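You operate a simulated robot arm through the tools that you are given. There is no shell and no other tool.

You are at the controls of a simulated robot arm. One attempt, no reset.

## Task
Put things in order on the top of the grey cabinet. At the end: the narrow orange funnel from the top of the grey cabinet stands where the teal link stood; the teal link stands where the green foot stood; the green foot from the top of the grey cabinet is on the purple rings box; one of the numbered regulators from the top of the grey cabinet is in the grey parts tray on the top of the grey cabinet; whatever was shut is shut again. Leave all else as you found it, and nothing knocked over. Set down upright: green foot.

The check looks at the end state, three seconds after you hand in, the way a careful person would. Anything else that was tipped, shoved, dropped, spilled or broken makes it a failure.

## Robot
A 7-joint arm with a two-finger parallel gripper, fixed in place. Base frame: the origin is at the foot of the arm, x ahead of it, y to its left, z up; the work surface is at about z = 0. Units: mm, rad, N and s.
With the tool pointing down near the work surface it reaches from about 220 to 580 mm from the base axis. Its first joint turns from -1.152 to 1.152 rad. Payload 2.5 kg.
The tool frame sits at the grasp point between the pads (the TCP): z along the fingers, y along the line on which they close. The tips reach 23 mm beyond it. The gripper opens to 94 mm. The fingers are 38 mm wide and 10 mm thick; the gripper's body (54 by 96 mm) begins 39 mm behind the TCP.
Orientation is that of the tool frame in the base frame, as [roll, pitch, yaw] about the fixed x, y, z axes, in that order (R = Rz(yaw) Ry(pitch) Rx(roll)). With the fingers straight down and closing along the base's y, the tool's x points along the base's -x, its y along +y and its z along -z.

## Interface
- The arm moves only by the tool play_rows. Its argument "steps" is a list of rows, each a list of 7 numbers: the turn, a rotation vector about the base's x, y, z in rad, then the shift along the base's x, y, z in mm, then the closure in counts, from 0 (fully open) to 255 (shut). In form: [[ax, ay, az, tx, ty, tz, claw], ...]. A call has 1 to 20 rows; each row shifts and turns the commanded pose from where the row before left it. Each row takes 0.2 s and may step no farther than 50 mm and 0.15 rad from the row before; otherwise, or with a gripper value out of range, the whole call is refused. A pose out of reach is approached as far as the arm can. The call stops where the force on the tool passes 40 N (or 10 N more than at its start, if that is more) or the arm is blocked; 0.2 s more then pass. Each finger travels about 108 mm/s and halts on what it meets, pressing with about 38 N; the grip force reading is that of the motor and also rises with nothing between the fingers. The clock runs only during rows and for 0.2 s after the last one: add rows that do not move to give the fingers time. The reply holds the time, the measured pose of the TCP, the force on the tool along the base axes, the opening and the grip force, in the units named above and with some noise, with the torque about the TCP (base axes, N m) and any sound that the robot's microphone picked up, and new pictures: "views" is both (left out), scene, wrist or none.
- Cameras (640 x 400 px; columns grow to the right, rows downward): "scene" is fixed at [133.9, -420.1, 539.7]; the picture's right is [0.68, -0.73, 0.00], its down [-0.45, -0.41, -0.79] and it looks along [0.58, 0.54, -0.61] (base axes); focal length 214 px, centre (320, 200). "wrist" rides on the gripper at [86, 16, -74] in the tool frame; the picture's right is [-0.18, 0.98, 0.00], its down [-0.58, -0.11, -0.81] and it looks along [-0.79, -0.15, 0.59] (tool axes); focal length 243 px, centre (320, 200). There is no depth. A picture from a camera that has moved, and an enlarged one, comes with that camera's place and axes in the base frame and with its lens.
- enlarge(camera, box): a new picture of the part [left, top, right, bottom] of that camera's present view, enlarged. It takes no simulated time.
- finish_job(): hands the job in; it is judged then, once.

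Nothing tells you positions but the pictures and the camera data. Unless the task says otherwise, let go and move clear before handing in.

The tools are called after "Emit:" by a JSON object that holds its "op" and its "data". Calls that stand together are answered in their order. play_rows: Moves the arm, as the interface text tells. Its arguments: {"type":"object","properties":{"steps":{"type":"array"},"views":{"type":"string","enum":["both","scene","wrist","none"]}},"required":["steps"]} The other tools are called the same way: enlarge (camera, box) takes an enlarged picture of a part of a camera's view; finish_job () hands the job in.

At the start:

```text
t: 0.0
ee_pos: [382.0, 19.1, 383.3]
ee_rot: [3.14, 0.001, -3.141]
wrist_force: [0.9, -0.2, -0.3]
moment: [0.01, 0.0, 0.01]
width: 93.9
grip_force: 0.0
```

scene: 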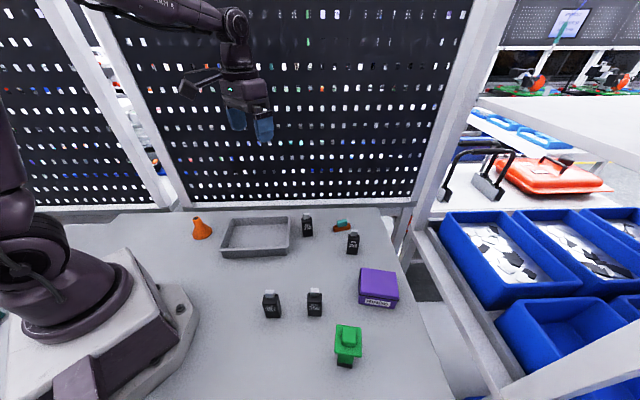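
wrist: 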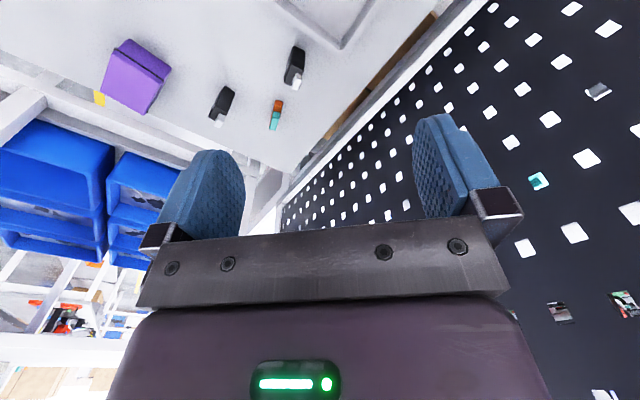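

I see a table with an orange funnel, a grey tray, four black regulators, a small teal/orange link, a purple box and a green foot. I'll look closer before moving anything.

Emit:
{"op": "enlarge", "data": {"camera": "scene", "box": [170, 200, 290, 275]}}

Emit:
{"op": "enlarge", "data": {"camera": "scene", "box": [280, 200, 400, 275]}}

Emit:
{"op": "enlarge", "data": {"camera": "scene", "box": [250, 260, 410, 380]}}

Emit:
{"op": "enlarge", "data": {"camera": "wrist", "box": [80, 0, 400, 200]}}

```text
5.33 times, centred on (230, 238) of scene
camera zoom: at [133.9, -420.1, 539.7], right [0.68, -0.73, 0.0], down [-0.45, -0.41, -0.79], along [0.58, 0.54, -0.61], focal length 1144 px, centre (800, 0)
```

zoom: 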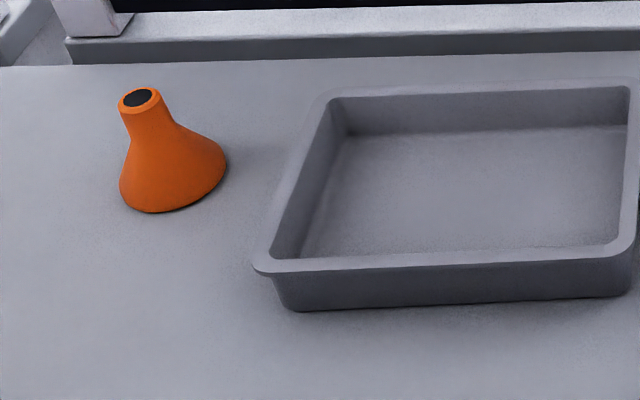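

```text
5.33 times, centred on (340, 238) of scene
camera zoom: at [133.9, -420.1, 539.7], right [0.68, -0.73, 0.0], down [-0.45, -0.41, -0.79], along [0.58, 0.54, -0.61], focal length 1144 px, centre (213, 0)
```

zoom: 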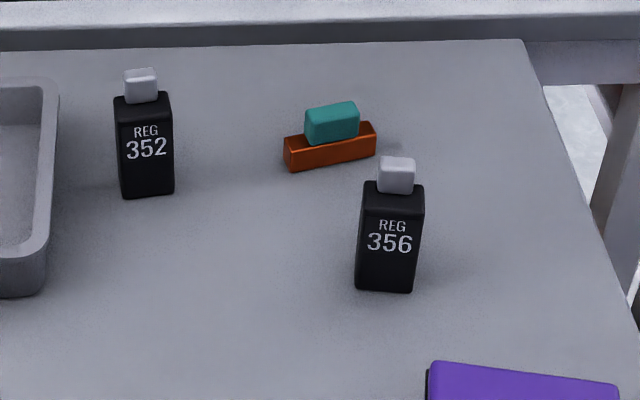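

```text
3.33 times, centred on (330, 320) of scene
camera zoom: at [133.9, -420.1, 539.7], right [0.68, -0.73, 0.0], down [-0.45, -0.41, -0.79], along [0.58, 0.54, -0.61], focal length 715 px, centre (287, -200)
```

zoom: 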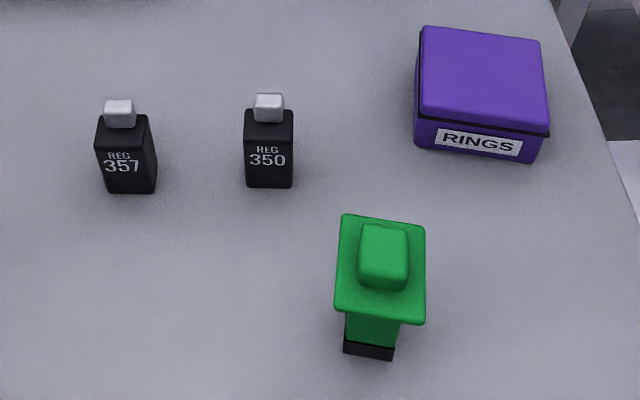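

```text
2.00 times, centred on (240, 100) of wrist
camera zoom: at [295.6, 34.6, 456.9], right [0.18, 0.98, 0.0], down [0.58, -0.11, 0.81], along [0.79, -0.15, -0.59], focal length 485 px, centre (480, 400)
```

zoom: 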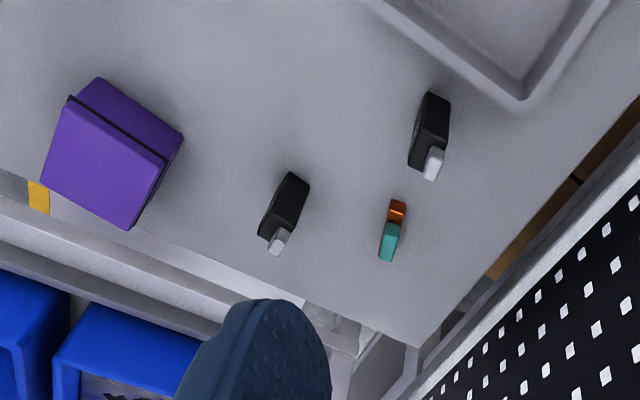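

Emit:
{"op": "play_rows", "data": {"steps": [[0, 0.15, 0, 23, -26, -28, 0], [0, 0.15, 0, 23, -26, -28, 0], [0, 0.15, 0, 22, -27, -27, 0], [0, 0, 0, 0, 0, 0, 0]], "views": "wrist"}}

```text
t: 1.0
ee_pos: [449.1, -62.6, 299.2]
ee_rot: [3.141, -0.453, -3.138]
wrist_force: [-0.2, -0.5, 0.0]
moment: [0.02, 0.03, -0.03]
width: 94.1
grip_force: 0.0
camera wrist: at [404.2, -47.0, 403.4], right [0.16, 0.98, -0.08], down [0.88, -0.11, 0.47], along [0.45, -0.15, -0.88], focal length 243 px, centre (320, 200)
```

wrist: 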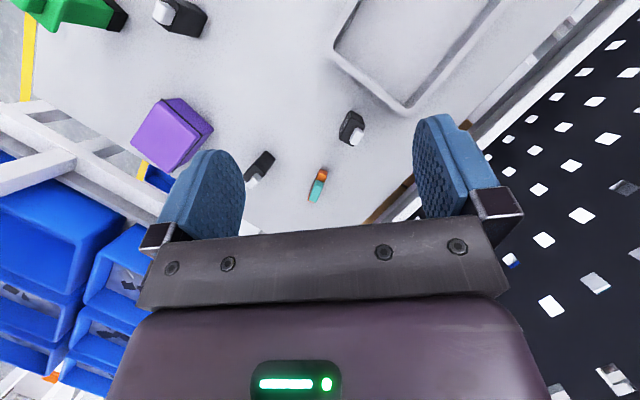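

The wrist view now covers the link, the regulators, the box and the foot from above. I'll enlarge each to get positions.

Emit:
{"op": "enlarge", "data": {"camera": "wrist", "box": [240, 100, 400, 210]}}

Emit:
{"op": "enlarge", "data": {"camera": "wrist", "box": [20, 0, 240, 180]}}

Emit:
{"op": "enlarge", "data": {"camera": "wrist", "box": [300, 0, 480, 120]}}

```text
3.64 times, centred on (320, 155) of wrist
camera zoom: at [404.2, -47.0, 403.4], right [0.16, 0.98, -0.08], down [0.88, -0.11, 0.47], along [0.45, -0.15, -0.88], focal length 882 px, centre (320, 364)
```

zoom: 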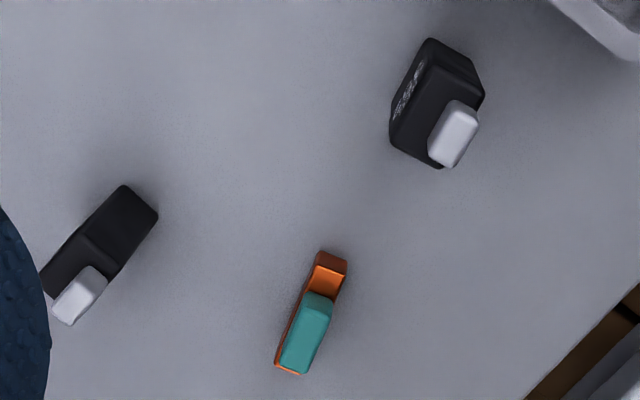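

```text
2.22 times, centred on (130, 90) of wrist
camera zoom: at [404.2, -47.0, 403.4], right [0.16, 0.98, -0.08], down [0.88, -0.11, 0.47], along [0.45, -0.15, -0.88], focal length 539 px, centre (742, 444)
```

zoom: 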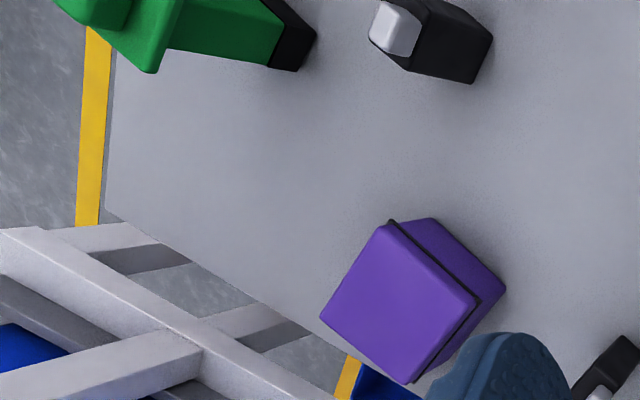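

```text
3.33 times, centred on (390, 60) of wrist
camera zoom: at [404.2, -47.0, 403.4], right [0.16, 0.98, -0.08], down [0.88, -0.11, 0.47], along [0.45, -0.15, -0.88], focal length 809 px, centre (87, 667)
```

zoom: 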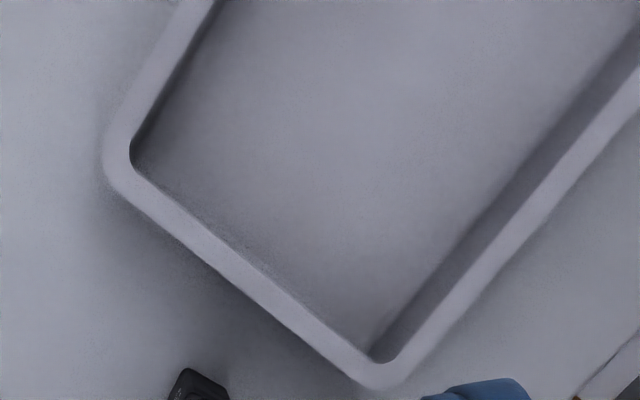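

The link looks centred near (580,-112), the foot near (283,-355) and the box near (453,-325). Next I'll look at the foot and box from a lower angle to read their heights.

Emit:
{"op": "play_rows", "data": {"steps": [[0, -0.15, 0, -28, -21, 0, 0], [0, -0.15, 0, -28, -21, 0, 0], [0, -0.15, 0, -28, -21, 0, 0], [0, 0, -0.15, -28, -21, -18, 0], [0, 0, -0.15, -28, -21, -18, 0], [0, 0, -0.15, -28, -21, -18, 0], [0, 0, -0.15, -28, -21, -18, 0], [0, 0, -0.15, -28, -21, -18, 0], [0, 0, -0.15, -25, -19, -18, 0], [0, 0, 0, 0, 0, 0, 0]]}}

```text
t: 3.2
ee_pos: [201.6, -247.8, 189.5]
ee_rot: [3.141, -0.001, 2.242]
wrist_force: [0.0, -0.1, -0.3]
moment: [0.02, -0.01, 0.02]
width: 93.9
grip_force: 0.1
camera wrist: at [160.5, -170.5, 264.9], right [0.88, 0.47, 0.0], down [0.28, -0.52, 0.81], along [0.38, -0.71, -0.59], focal length 243 px, centre (320, 200)
```

scene: 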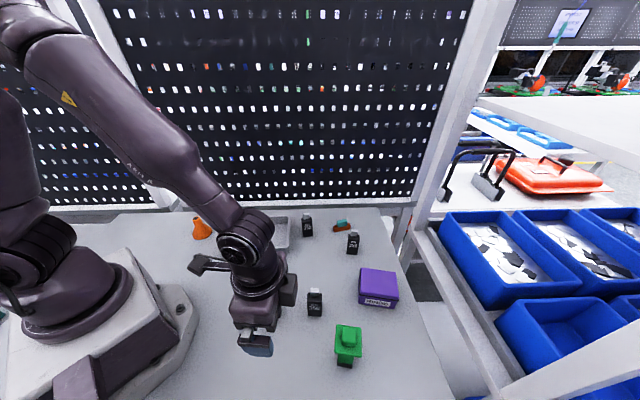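
wrist: 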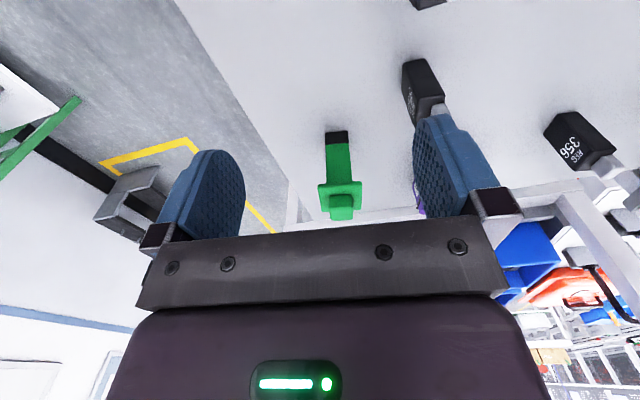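

Emit:
{"op": "enlarge", "data": {"camera": "wrist", "box": [280, 115, 408, 235]}}

Emit:
{"op": "enlarge", "data": {"camera": "scene", "box": [320, 310, 380, 370]}}

Emit:
{"op": "enlarge", "data": {"camera": "wrist", "box": [380, 30, 640, 220]}}

```text
3.33 times, centred on (344, 175) of wrist
camera zoom: at [160.5, -170.5, 264.9], right [0.88, 0.47, 0.0], down [0.28, -0.52, 0.81], along [0.38, -0.71, -0.59], focal length 809 px, centre (240, 283)
```

zoom: 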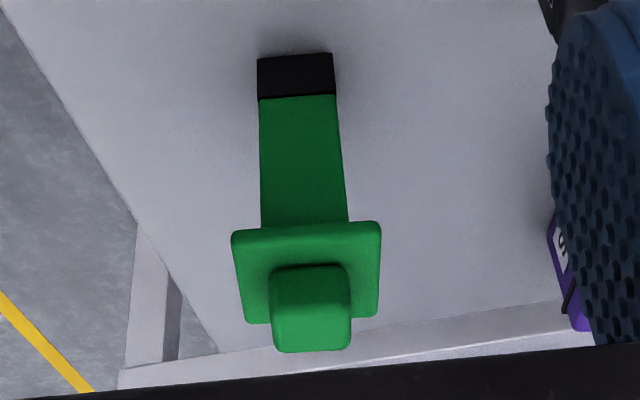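

```text
6.67 times, centred on (350, 340) of scene
camera zoom: at [133.9, -420.1, 539.7], right [0.68, -0.73, 0.0], down [-0.45, -0.41, -0.79], along [0.58, 0.54, -0.61], focal length 1430 px, centre (120, -733)
```

zoom: 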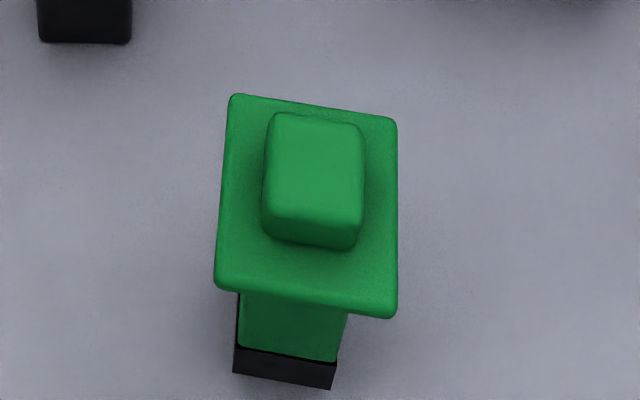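

```text
2.11 times, centred on (510, 125) of wrist
camera zoom: at [160.5, -170.5, 264.9], right [0.88, 0.47, 0.0], down [0.28, -0.52, 0.81], along [0.38, -0.71, -0.59], focal length 511 px, centre (-80, 358)
```

zoom: 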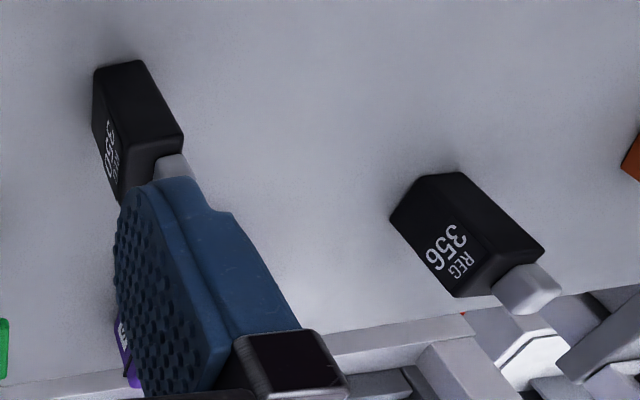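

Emit:
{"op": "play_rows", "data": {"steps": [[0, 0, 0.075, 42, -2, 5, 0], [0, 0, 0.075, 42, -2, 5, 0], [0, 0, 0.075, 42, -2, 5, 0], [0, 0, 0.075, 42, -2, 5, 0], [0, 0, 0, 0, 0, 0, 0]], "views": "wrist"}}

Emit:
{"op": "enlarge", "data": {"camera": "wrist", "box": [240, 60, 420, 180]}}

```text
t: 4.4
ee_pos: [370.1, -255.0, 210.4]
ee_rot: [-3.14, 0.0, 2.546]
wrist_force: [-0.2, 0.2, -0.4]
moment: [0.0, 0.01, 0.01]
width: 93.9
grip_force: 0.0
camera wrist: at [307.7, -193.2, 284.6], right [0.71, 0.71, 0.0], down [0.42, -0.42, 0.81], along [0.57, -0.57, -0.59], focal length 243 px, centre (320, 200)
```

wrist: 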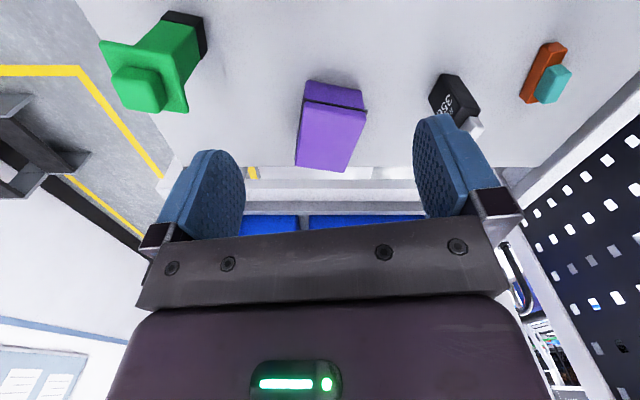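

```text
3.33 times, centred on (330, 120) of wrist
camera zoom: at [307.7, -193.2, 284.6], right [0.71, 0.71, 0.0], down [0.42, -0.42, 0.81], along [0.57, -0.57, -0.59], focal length 809 px, centre (287, 467)
```

zoom: 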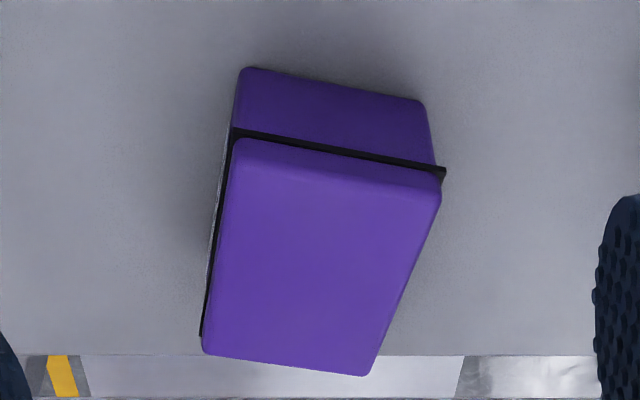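

Emit:
{"op": "enlarge", "data": {"camera": "wrist", "box": [500, 30, 600, 120]}}

Emit:
{"op": "play_rows", "data": {"steps": [[0, 0, 0, 43, -35, 0, 0], [0, 0, 0, 43, -36, 0, 0], [0, 0, 0, 0, 0, 0, 0], [0, 0, 0, 0, 0, 0, 0]], "views": "both"}}

```text
4.44 times, centred on (550, 75) of wrist
camera zoom: at [307.7, -193.2, 284.6], right [0.71, 0.71, 0.0], down [0.42, -0.42, 0.81], along [0.57, -0.57, -0.59], focal length 1078 px, centre (-702, 756)
```

zoom: 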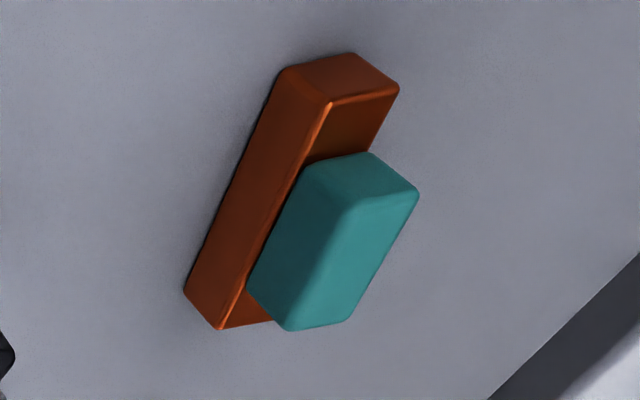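

```text
refused: row 1 steps farther than a row can; nothing moved
```

Emit:
{"op": "play_rows", "data": {"steps": [[0, 0, 0, 29, -24, 0, 0], [0, 0, 0, 29, -24, -10, 0], [0, 0, 0, 28, -23, -10, 0], [0, 0, 0, 0, 0, 0, 0], [0, 0, 0, 0, 0, 0, 0]], "views": "both"}}

```text
t: 5.6
ee_pos: [455.9, -324.8, 191.7]
ee_rot: [3.141, -0.001, 2.543]
wrist_force: [0.9, -0.2, 0.0]
moment: [0.03, 0.01, -0.03]
width: 94.0
grip_force: 0.0
camera wrist: at [393.8, -263.3, 265.7], right [0.71, 0.71, 0.0], down [0.42, -0.42, 0.81], along [0.57, -0.57, -0.59], focal length 243 px, centre (320, 200)
```

scene: 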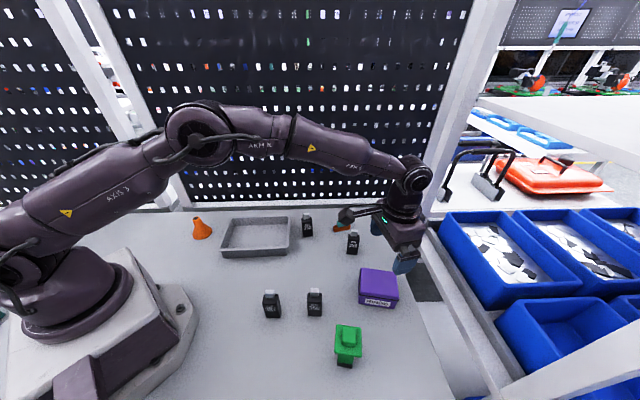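
wrist: 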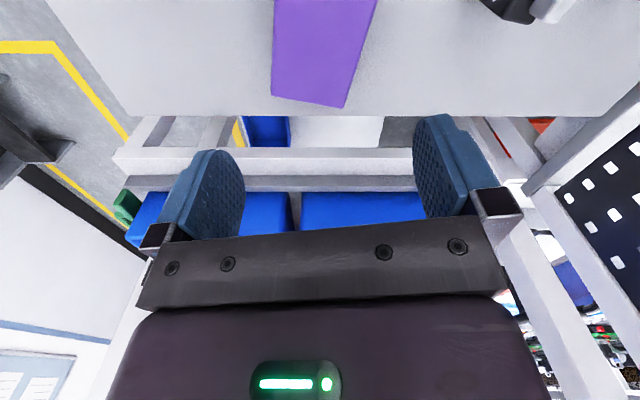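

Emit:
{"op": "play_rows", "data": {"steps": [[0, 0, -0.0925, -43, -7.5, -5, 0], [0, 0, -0.0925, -43, -7.5, -5, 0], [0, 0, -0.0925, -43, -7.5, -5, 0], [0, 0, -0.0925, -42.5, -7.7, -6, 0], [0, 0, 0, 0, 0, 0, 0], [0, 0, 0, 0, 0, 0, 0]], "views": "both"}}

Emit:
{"op": "enlarge", "data": {"camera": "wrist", "box": [220, 60, 420, 200]}}

Emit:
{"op": "enlarge", "data": {"camera": "scene", "box": [300, 290, 400, 370]}}

```text
t: 7.0
ee_pos: [284.0, -355.7, 170.1]
ee_rot: [3.141, 0.001, 2.174]
wrist_force: [-0.6, -0.4, 0.6]
moment: [0.01, -0.01, 0.0]
width: 93.8
grip_force: 0.0
camera wrist: at [249.3, -275.3, 244.2], right [0.91, 0.4, 0.0], down [0.24, -0.54, 0.81], along [0.33, -0.74, -0.59], focal length 243 px, centre (320, 200)
```

scene: 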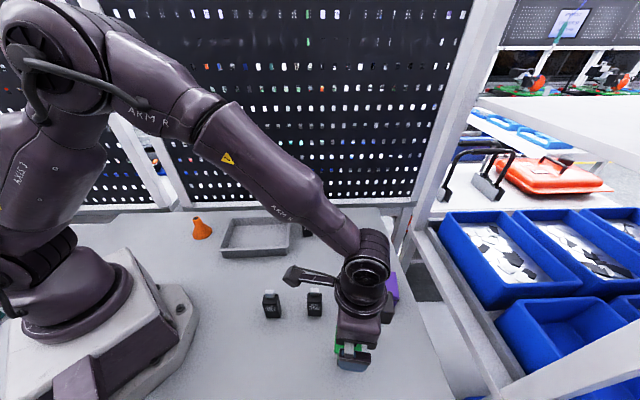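
wrist: 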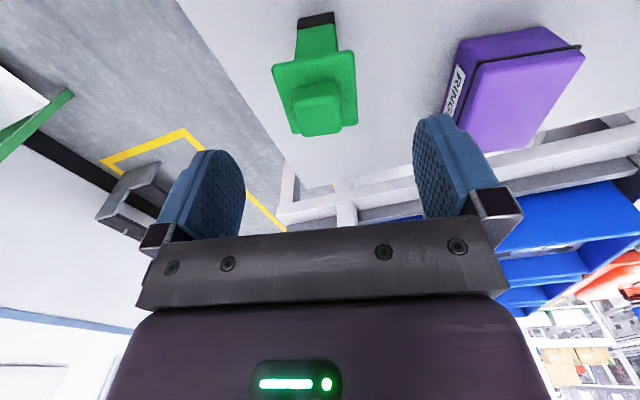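

```text
2.86 times, centred on (320, 130) of wrist
camera zoom: at [249.3, -275.3, 244.2], right [0.91, 0.4, 0.0], down [0.24, -0.54, 0.81], along [0.33, -0.74, -0.59], focal length 693 px, centre (320, 400)
```

zoom: 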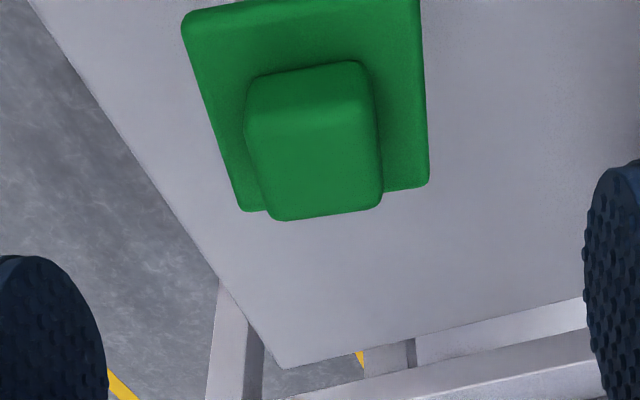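

```text
5.00 times, centred on (350, 330) of scene
camera zoom: at [133.9, -420.1, 539.7], right [0.68, -0.73, 0.0], down [-0.45, -0.41, -0.79], along [0.58, 0.54, -0.61], focal length 1072 px, centre (170, -450)
```

zoom: 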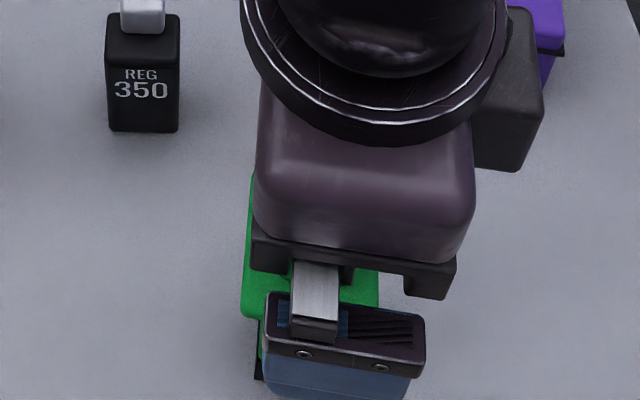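

Emit:
{"op": "play_rows", "data": {"steps": [[0, 0, -0.025, 0.2, 1.5, -14, 0], [0, 0, 0, 0, 0, -14, 0], [0, 0, 0, 0, 0, -10.5, 0], [0, 0, 0, 0, 0, 0, 0]], "views": "both"}}

Emit:
{"op": "enlarge", "data": {"camera": "wrist", "box": [220, 90, 420, 230]}}

Emit:
{"op": "enlarge", "data": {"camera": "scene", "box": [310, 310, 390, 380]}}

```text
t: 8.0
ee_pos: [284.5, -355.7, 132.5]
ee_rot: [3.142, -0.002, 2.147]
wrist_force: [-0.5, -0.1, -0.4]
moment: [0.02, 0.0, 0.03]
width: 94.3
grip_force: 0.0
camera wrist: at [250.7, -273.6, 206.6], right [0.92, 0.38, 0.0], down [0.23, -0.55, 0.81], along [0.31, -0.75, -0.59], focal length 243 px, centre (320, 200)
```

scene: 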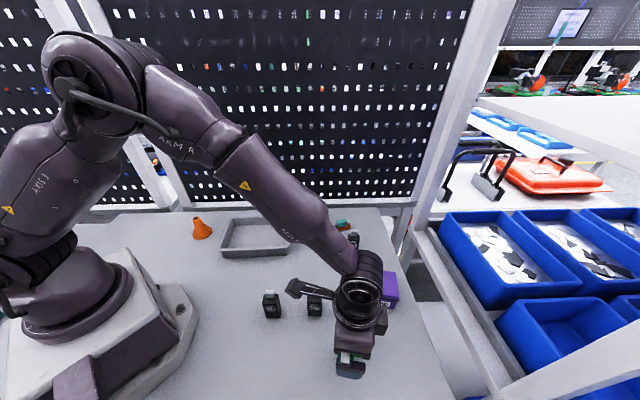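
wrist: 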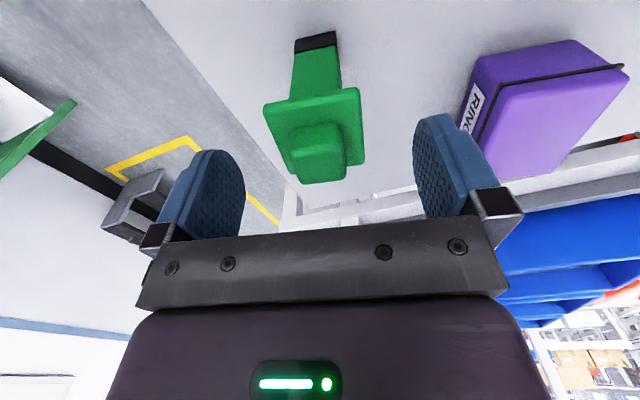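

```text
2.86 times, centred on (320, 160) of wrist
camera zoom: at [250.7, -273.6, 206.6], right [0.92, 0.38, 0.0], down [0.23, -0.55, 0.81], along [0.31, -0.75, -0.59], focal length 693 px, centre (320, 314)
```

zoom: 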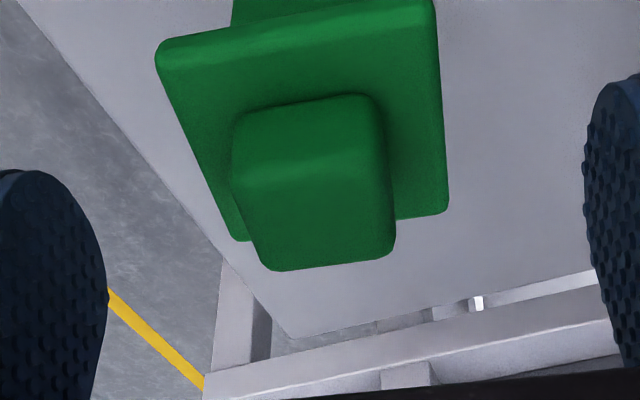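

```text
5.71 times, centred on (350, 345) of scene
camera zoom: at [133.9, -420.1, 539.7], right [0.68, -0.73, 0.0], down [-0.45, -0.41, -0.79], along [0.58, 0.54, -0.61], focal length 1226 px, centre (149, -629)
```

zoom: 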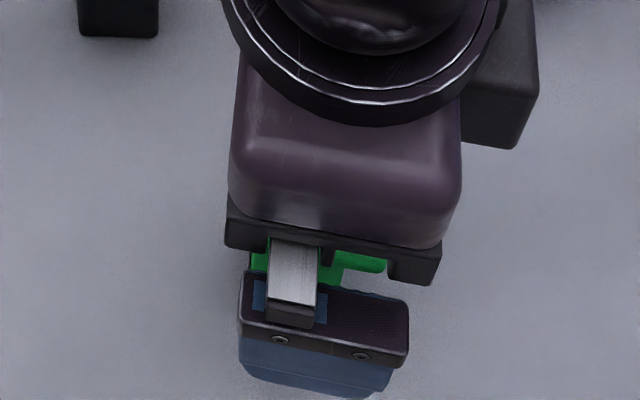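

The fingers straddle the knob with the tips about 5 mm above the plate. I'll drop 2 mm and close on the knob.

Emit:
{"op": "play_rows", "data": {"steps": [[0, 0, 0, 0, 1, -2, 0], [0, 0, 0, 0, 0, 0, 150], [0, 0, 0, 0, 0, 0, 255], [0, 0, 0, 0, 0, 0, 255], [0, 0, 0, 0, 0, 0, 255]], "views": "both"}}

Emit:
{"op": "enlarge", "data": {"camera": "wrist", "box": [220, 0, 420, 230]}}

```text
t: 9.2
ee_pos: [282.8, -354.8, 131.3]
ee_rot: [3.141, 0.0, 2.147]
wrist_force: [-1.5, -0.2, 1.5]
moment: [0.0, 0.27, 0.01]
width: 25.7
grip_force: 37.5
camera wrist: at [250.4, -273.0, 204.8], right [0.92, 0.38, 0.0], down [0.23, -0.55, 0.81], along [0.31, -0.75, -0.59], focal length 243 px, centre (320, 200)
```

scene: 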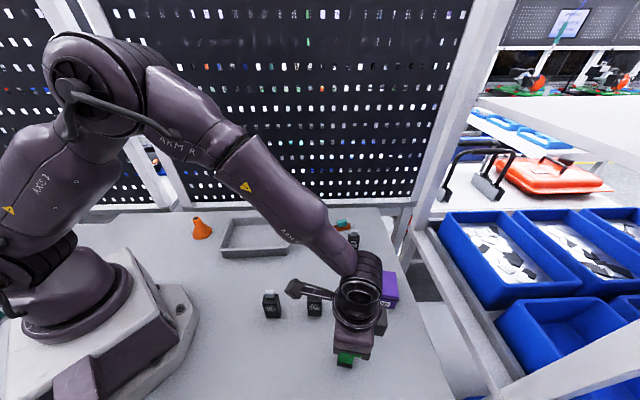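
wrist: 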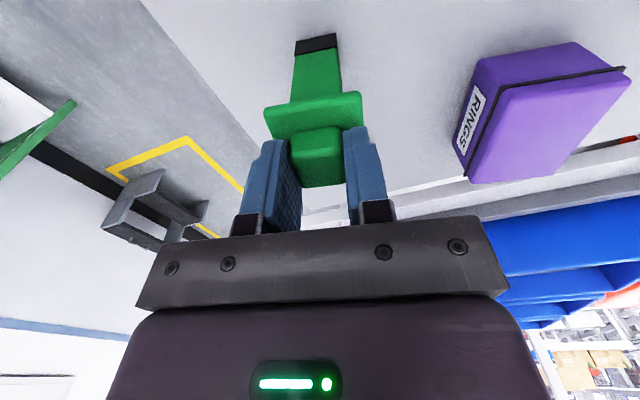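

```text
1.74 times, centred on (320, 115) of wrist
camera zoom: at [250.4, -273.0, 204.8], right [0.92, 0.38, 0.0], down [0.23, -0.55, 0.81], along [0.31, -0.75, -0.59], focal length 422 px, centre (320, 348)
```

zoom: 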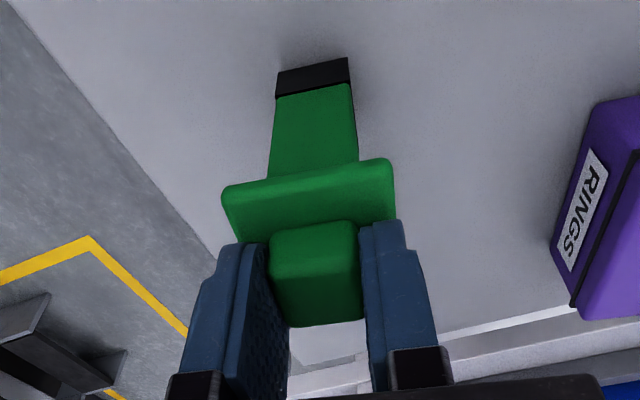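

Emit:
{"op": "play_rows", "data": {"steps": [[0, 0, 0, 0, 0, 5, 255], [0, 0, 0, 0, 0, 10, 255], [0, 0, 0, 0, 0, 20, 255], [0, 0, 0, 0, 0, 20, 255], [0, 0, 0, 0, 0, 18, 255], [0, 0, 0, 0, 0, 0, 255]], "views": "both"}}

Emit:
{"op": "enlarge", "data": {"camera": "scene", "box": [290, 270, 410, 390]}}

```text
t: 10.6
ee_pos: [283.4, -352.7, 202.0]
ee_rot: [3.141, 0.0, 2.148]
wrist_force: [-0.6, 0.2, -1.4]
moment: [-0.02, 0.0, -0.01]
width: 25.6
grip_force: 38.3
camera wrist: at [250.9, -272.9, 276.1], right [0.92, 0.38, 0.0], down [0.23, -0.55, 0.81], along [0.31, -0.74, -0.59], focal length 243 px, centre (320, 200)
```

scene: 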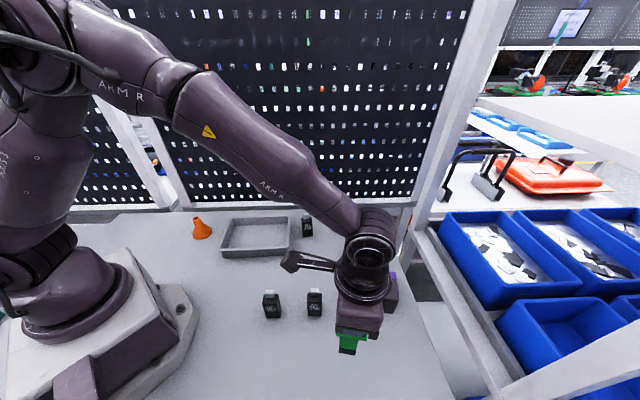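
wrist: 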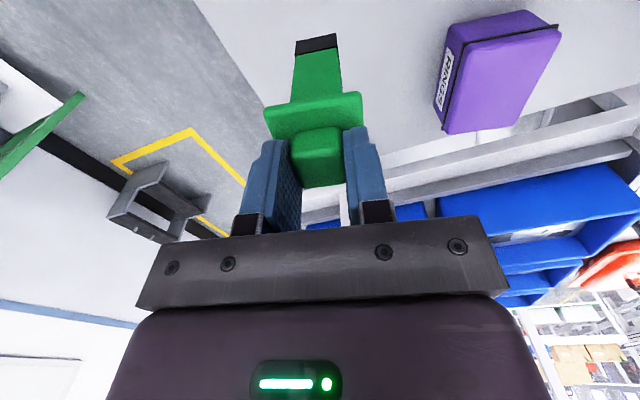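

```text
3.33 times, centred on (350, 330) of scene
camera zoom: at [133.9, -420.1, 539.7], right [0.68, -0.73, 0.0], down [-0.45, -0.41, -0.79], along [0.58, 0.54, -0.61], focal length 715 px, centre (220, -233)
```

zoom: 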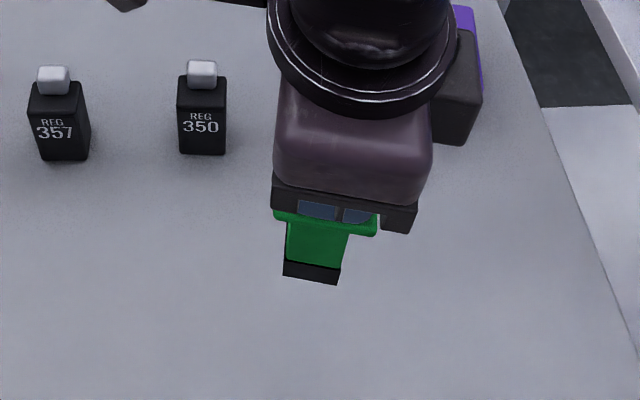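

Emit:
{"op": "play_rows", "data": {"steps": [[0, 0, 0, 43, 6.8, 0, 255], [0, 0, 0, 43, 6.8, 0, 255], [0, 0, 0, 43, 6.8, 0, 255], [0, 0, 0, 43, 6.8, 0, 255], [0, 0, 0, 0, 0, 0, 255], [0, 0, 0, 0, 0, 0, 255]], "views": "both"}}

Emit:
{"op": "enlarge", "data": {"camera": "scene", "box": [330, 230, 430, 310]}}

Emit:
{"op": "enlarge", "data": {"camera": "wrist", "box": [240, 0, 400, 160]}}

```text
t: 12.0
ee_pos: [455.5, -326.6, 203.4]
ee_rot: [3.141, 0.0, 2.148]
wrist_force: [0.1, -0.3, -2.2]
moment: [-0.01, -0.03, 0.01]
width: 25.3
grip_force: 37.8
camera wrist: at [423.2, -245.3, 277.7], right [0.92, 0.38, 0.0], down [0.23, -0.55, 0.81], along [0.31, -0.74, -0.59], focal length 243 px, centre (320, 200)
```

scene: 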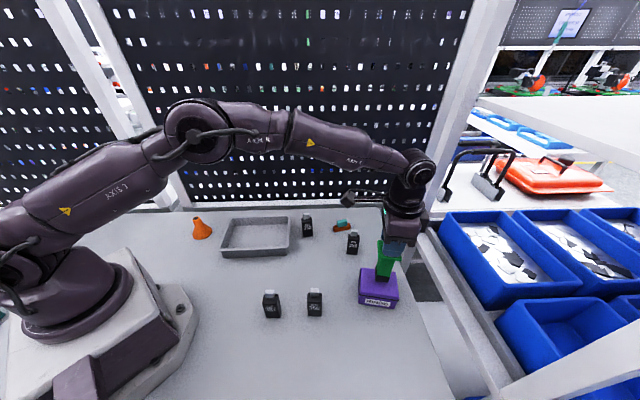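
wrist: 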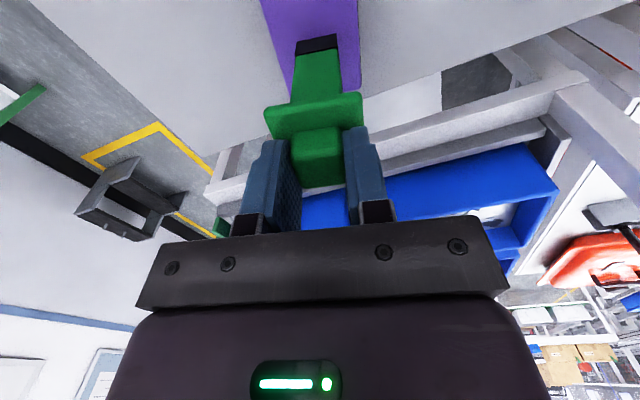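

```text
5.00 times, centred on (380, 270) of scene
camera zoom: at [133.9, -420.1, 539.7], right [0.68, -0.73, 0.0], down [-0.45, -0.41, -0.79], along [0.58, 0.54, -0.61], focal length 1072 px, centre (20, -150)
```

zoom: 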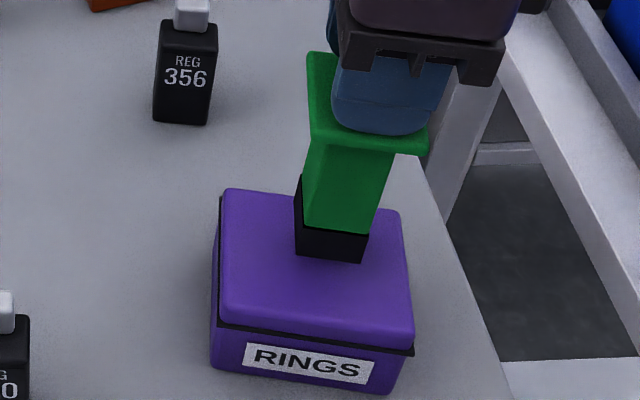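

```text
2.50 times, centred on (320, 80) of wrist
camera zoom: at [423.2, -245.3, 277.7], right [0.92, 0.38, 0.0], down [0.23, -0.55, 0.81], along [0.31, -0.74, -0.59], focal length 606 px, centre (320, 500)
```

zoom: 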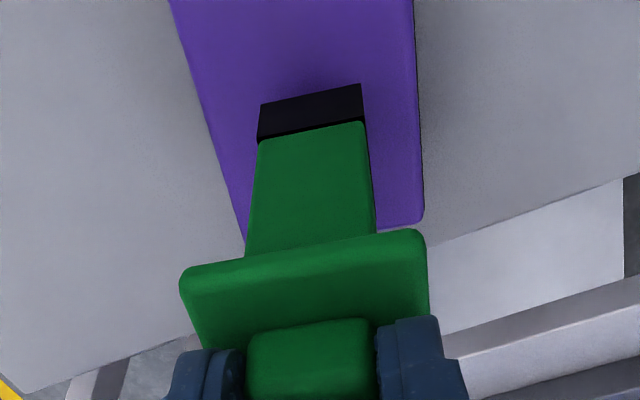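

Emit:
{"op": "play_rows", "data": {"steps": [[0, 0, 0, -1, 0.8, -7, 255], [0, 0, 0, -1, 0.8, -7, 255], [0, 0, 0, 0, 0, 0, 255]], "views": "scene"}}

Emit:
{"op": "enlarge", "data": {"camera": "scene", "box": [350, 250, 410, 310]}}

```text
t: 12.8
ee_pos: [454.3, -325.6, 189.7]
ee_rot: [-3.141, 0.003, 2.148]
wrist_force: [-3.9, 2.8, 12.4]
moment: [0.48, 0.47, 0.01]
width: 25.5
grip_force: 37.4
```

scene: 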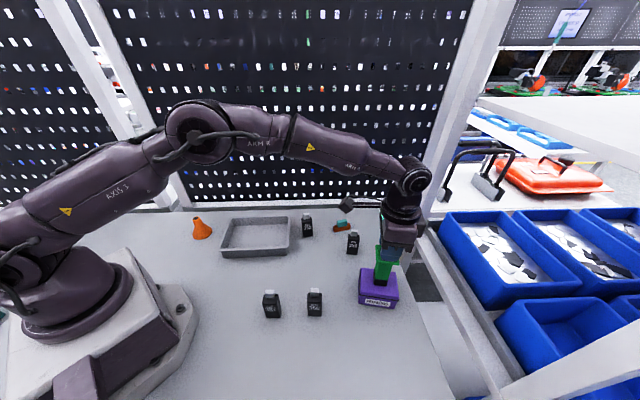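

```text
6.67 times, centred on (380, 280) of scene
camera zoom: at [133.8, -420.1, 539.7], right [0.68, -0.73, 0.0], down [-0.45, -0.41, -0.79], along [0.58, 0.54, -0.61], focal length 1430 px, centre (-80, -333)
```

zoom: 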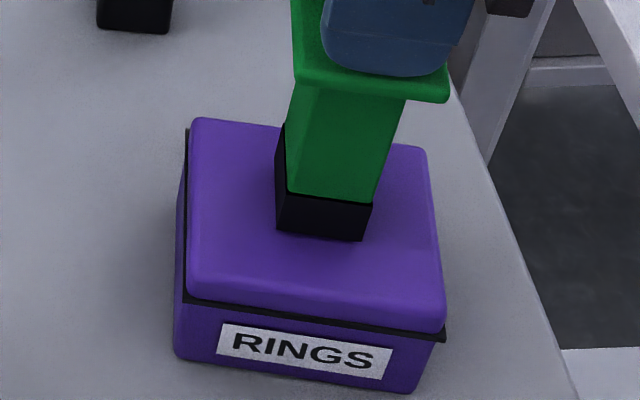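

Emit:
{"op": "play_rows", "data": {"steps": [[0, 0, 0, 0, 0, 0.7, 255], [0, 0, 0, 0, 0, 0, 255]], "views": "none"}}

```text
t: 13.4
ee_pos: [454.5, -325.8, 190.2]
ee_rot: [3.141, 0.002, 2.148]
wrist_force: [-3.1, 2.2, 14.5]
moment: [0.32, 0.32, 0.01]
width: 25.5
grip_force: 37.8
```

Emit:
{"op": "play_rows", "data": {"steps": [[0, 0, 0, 0, 0, 1, 255], [0, 0, 0, 0, 0, 0, 255]], "views": "none"}}

```text
t: 14.0
ee_pos: [454.4, -325.8, 190.8]
ee_rot: [3.141, 0.003, 2.149]
wrist_force: [2.1, -1.6, 3.7]
moment: [-0.34, -0.34, 0.01]
width: 25.3
grip_force: 38.2
```

Emit:
{"op": "play_rows", "data": {"steps": [[0, 0, 0, 0, 0, 0, 182], [0, 0, 0, 0, 0, 0, 172], [0, 0, 0, 0, 0, 0, 150], [0, 0, 0, 0, 0, 0, 100], [0, 0, 0, 0, 0, 0, 0], [0, 0, 0, 0, 0, 0, 0]], "views": "both"}}

Emit:
{"op": "enlarge", "data": {"camera": "scene", "box": [350, 230, 420, 310]}}

Emit:
{"op": "enlarge", "data": {"camera": "wrist", "box": [220, 0, 420, 230]}}

```text
t: 15.4
ee_pos: [454.2, -324.3, 191.3]
ee_rot: [-3.141, 0.0, 2.148]
wrist_force: [0.4, -0.3, 0.4]
moment: [0.01, 0.03, -0.01]
width: 94.1
grip_force: 0.0
camera wrist: at [420.7, -244.0, 265.1], right [0.92, 0.38, 0.0], down [0.23, -0.55, 0.81], along [0.31, -0.75, -0.59], focal length 243 px, centre (320, 200)
```

scene: 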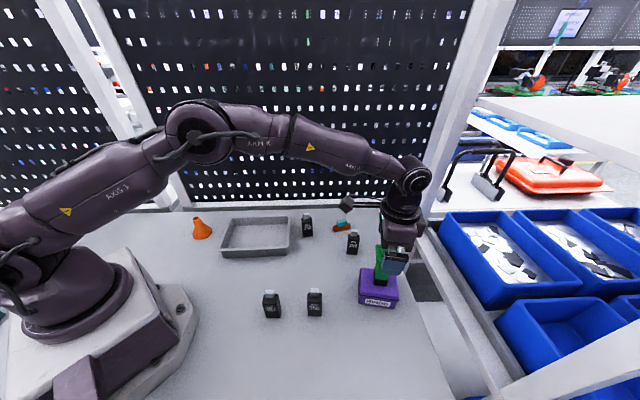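
wrist: 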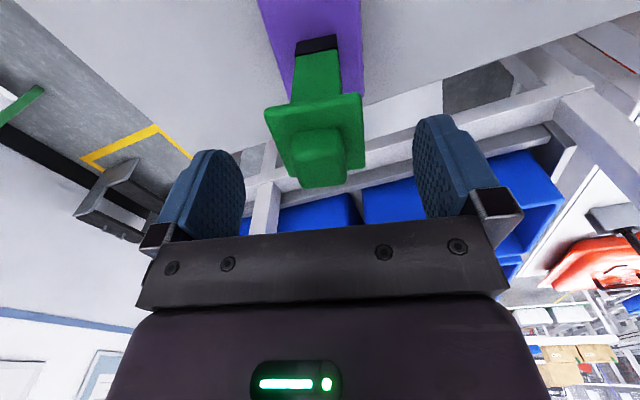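

```text
5.00 times, centred on (385, 270) of scene
camera zoom: at [133.9, -420.1, 539.7], right [0.68, -0.73, 0.0], down [-0.45, -0.41, -0.79], along [0.58, 0.54, -0.61], focal length 1072 px, centre (-5, -150)
```

zoom: 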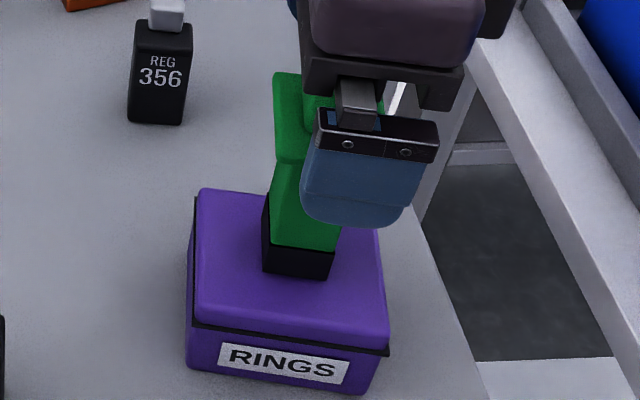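

```text
1.74 times, centred on (320, 115) of wrist
camera zoom: at [420.7, -244.0, 265.1], right [0.92, 0.38, 0.0], down [0.23, -0.55, 0.81], along [0.31, -0.75, -0.59], focal length 422 px, centre (320, 348)
```

zoom: 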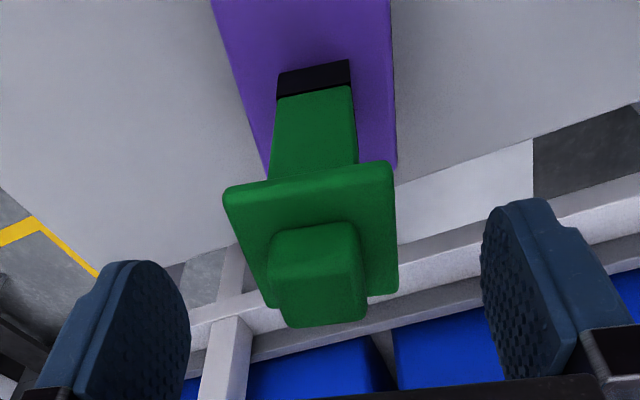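

Emit:
{"op": "play_rows", "data": {"steps": [[0, 0, 0, 0, 0, 30, 0], [0, 0, 0, 0, 0, 35, 0], [0, 0, 0.115, 10, 45, 0, 0], [0, 0, 0.115, 15, 45, 0, 0], [0, 0, 0.116, 15, 45, -10, 0], [0, 0, 0.116, 15, 45, -10, 0], [0, 0, 0, 15, 32, -25, 0], [0, 0, 0, 0, 0, 0, 0]], "views": "both"}}

Emit:
{"op": "enlarge", "data": {"camera": "scene", "box": [340, 230, 420, 310]}}

Emit:
{"op": "enlarge", "data": {"camera": "wrist", "box": [240, 0, 400, 200]}}

```text
t: 17.2
ee_pos: [522.9, -114.3, 210.8]
ee_rot: [-3.141, 0.001, 2.612]
wrist_force: [0.3, -0.4, 0.6]
moment: [0.01, -0.01, 0.02]
width: 93.6
grip_force: 0.0
camera wrist: at [456.6, -56.6, 285.1], right [0.66, 0.75, 0.0], down [0.45, -0.39, 0.81], along [0.61, -0.53, -0.59], focal length 243 px, centre (320, 200)
```

scene: 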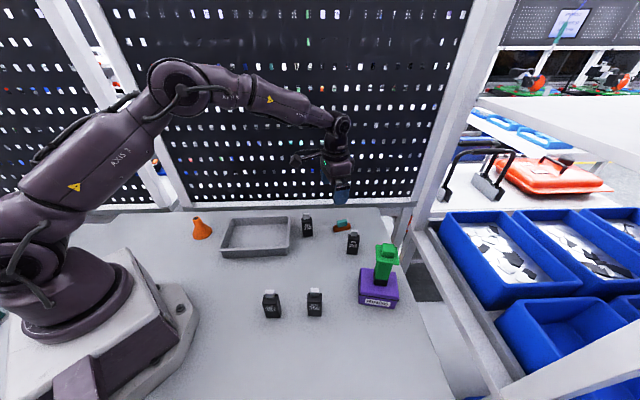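
wrist: 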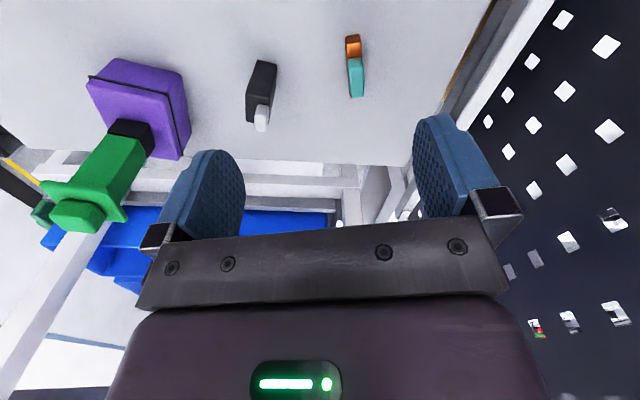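

```text
5.00 times, centred on (380, 270) of scene
camera zoom: at [133.9, -420.1, 539.7], right [0.68, -0.73, 0.0], down [-0.45, -0.41, -0.79], along [0.58, 0.54, -0.61], focal length 1072 px, centre (20, -150)
```

zoom: 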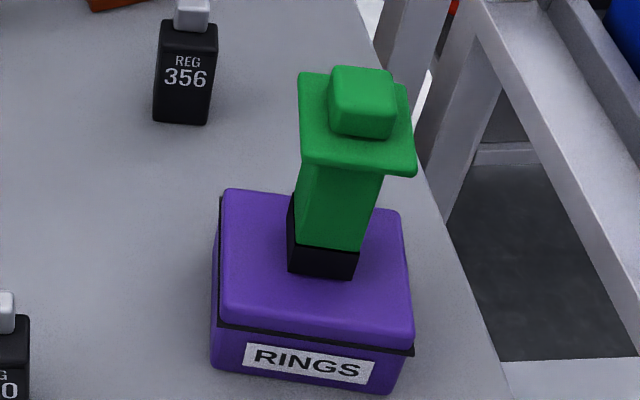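

```text
2.00 times, centred on (320, 100) of wrist
camera zoom: at [456.6, -56.6, 285.1], right [0.66, 0.75, 0.0], down [0.45, -0.39, 0.81], along [0.61, -0.53, -0.59], focal length 485 px, centre (320, 400)
```

zoom: 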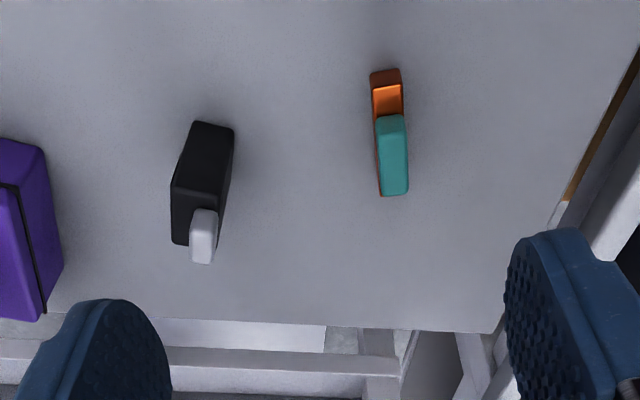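

Emit:
{"op": "play_rows", "data": {"steps": [[0, 0, -0.011, 28, 1, -30, 0], [0, 0, 0, 29, 1.3, -30, 0], [0, 0, 0, 0, 0, -35, 0], [0, 0, 0, 0, 0, -15, 0], [0, 0, 0, 0, 0, 0, 0], [0, 0, 0, 0, 0, 0, 0]], "views": "both"}}

Emit:
{"op": "enlarge", "data": {"camera": "wrist", "box": [220, 0, 420, 200]}}

```text
t: 18.6
ee_pos: [579.9, -110.5, 100.2]
ee_rot: [-3.141, -0.001, 2.599]
wrist_force: [-0.2, 0.2, 0.2]
moment: [0.02, 0.01, -0.02]
width: 94.0
grip_force: 0.1
camera wrist: at [514.7, -52.5, 174.2], right [0.67, 0.75, 0.0], down [0.44, -0.39, 0.81], along [0.6, -0.54, -0.59], focal length 243 px, centre (320, 200)
```

scene: 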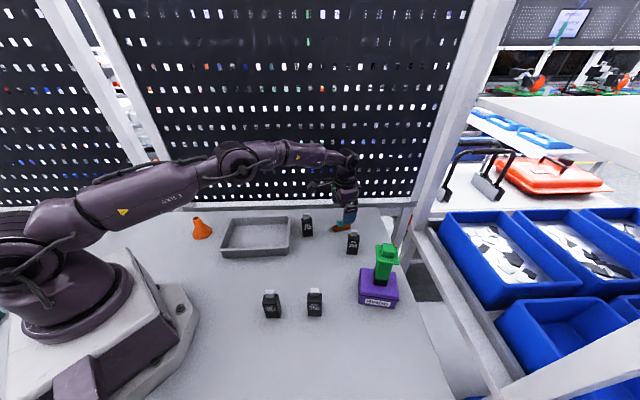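
wrist: 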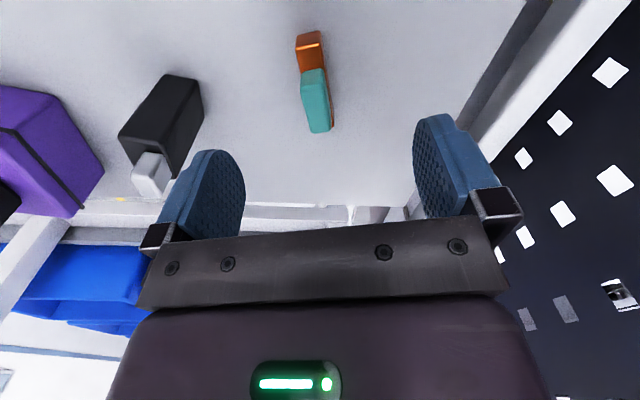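

```text
2.00 times, centred on (320, 100) of wrist
camera zoom: at [514.7, -52.5, 174.2], right [0.67, 0.75, 0.0], down [0.44, -0.39, 0.81], along [0.6, -0.54, -0.59], focal length 485 px, centre (320, 400)
```

zoom: 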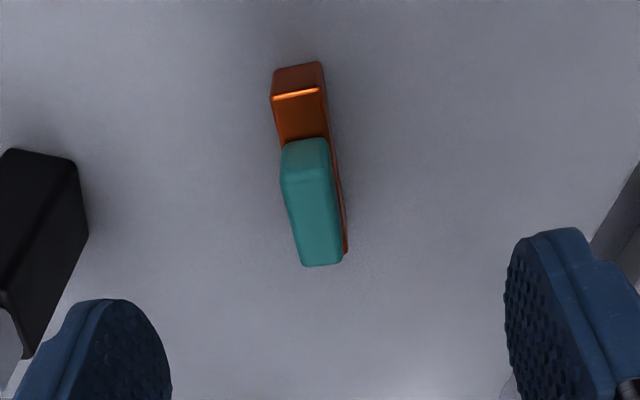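

The foot is standing well centred on the lid. For the link, I'll go down with open fingers to grip only the teal block, with the tips about 2 mm above the orange base. That keeps the camera housing above regulator 352.

Emit:
{"op": "play_rows", "data": {"steps": [[0, 0, 0, 1.7, -3.0, -20, 0], [0, 0, 0, 0, 0, -16, 0], [0, 0, 0, 0, 0, -10, 0], [0, 0, 0, 0, 0, 0, 0], [0, 0, 0, 0, 0, 0, 0]], "views": "both"}}

Emit:
{"op": "enlarge", "data": {"camera": "wrist", "box": [220, 60, 420, 230]}}

Emit:
{"op": "enlarge", "data": {"camera": "scene", "box": [270, 160, 390, 250]}}

```text
t: 19.8
ee_pos: [581.8, -113.0, 54.4]
ee_rot: [3.14, 0.0, 2.599]
wrist_force: [-0.1, -0.2, 0.1]
moment: [0.0, -0.01, 0.01]
width: 93.9
grip_force: 0.0
camera wrist: at [516.9, -55.0, 128.5], right [0.67, 0.75, 0.0], down [0.44, -0.39, 0.81], along [0.6, -0.54, -0.59], focal length 243 px, centre (320, 200)
```

scene: 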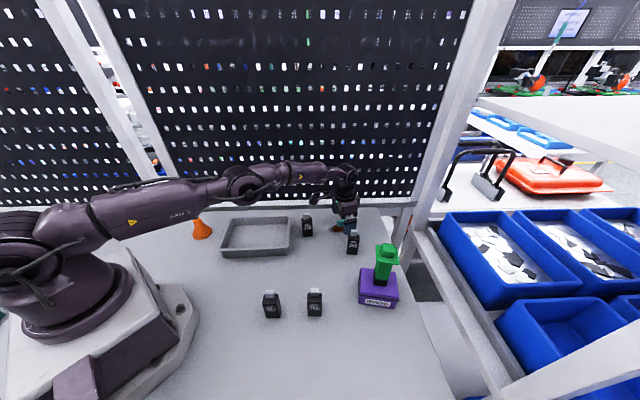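
wrist: 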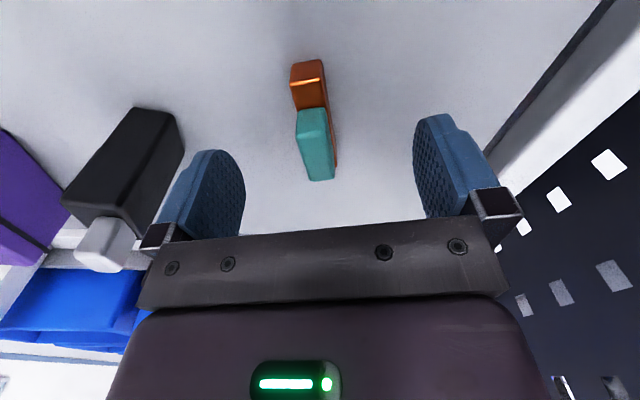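

```text
2.35 times, centred on (320, 145) of wrist
camera zoom: at [516.9, -55.0, 128.5], right [0.67, 0.75, 0.0], down [0.44, -0.39, 0.81], along [0.6, -0.54, -0.59], focal length 571 px, centre (320, 329)
```

zoom: 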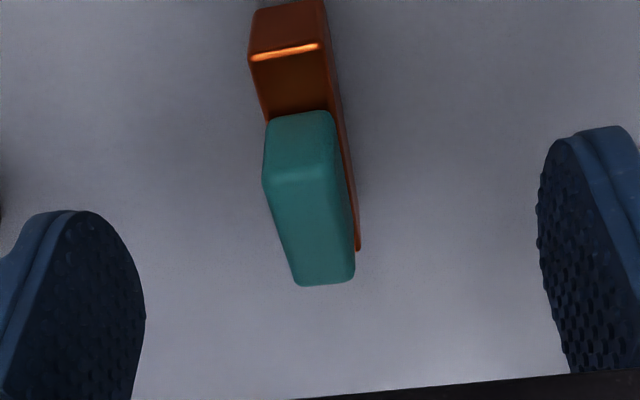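

```text
4.44 times, centred on (330, 205) of scene
camera zoom: at [133.9, -420.1, 539.7], right [0.68, -0.73, 0.0], down [-0.45, -0.41, -0.79], along [0.58, 0.54, -0.61], focal length 953 px, centre (276, 178)
```

zoom: 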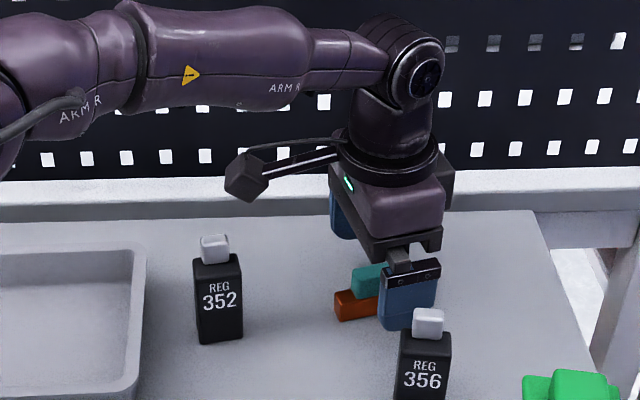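

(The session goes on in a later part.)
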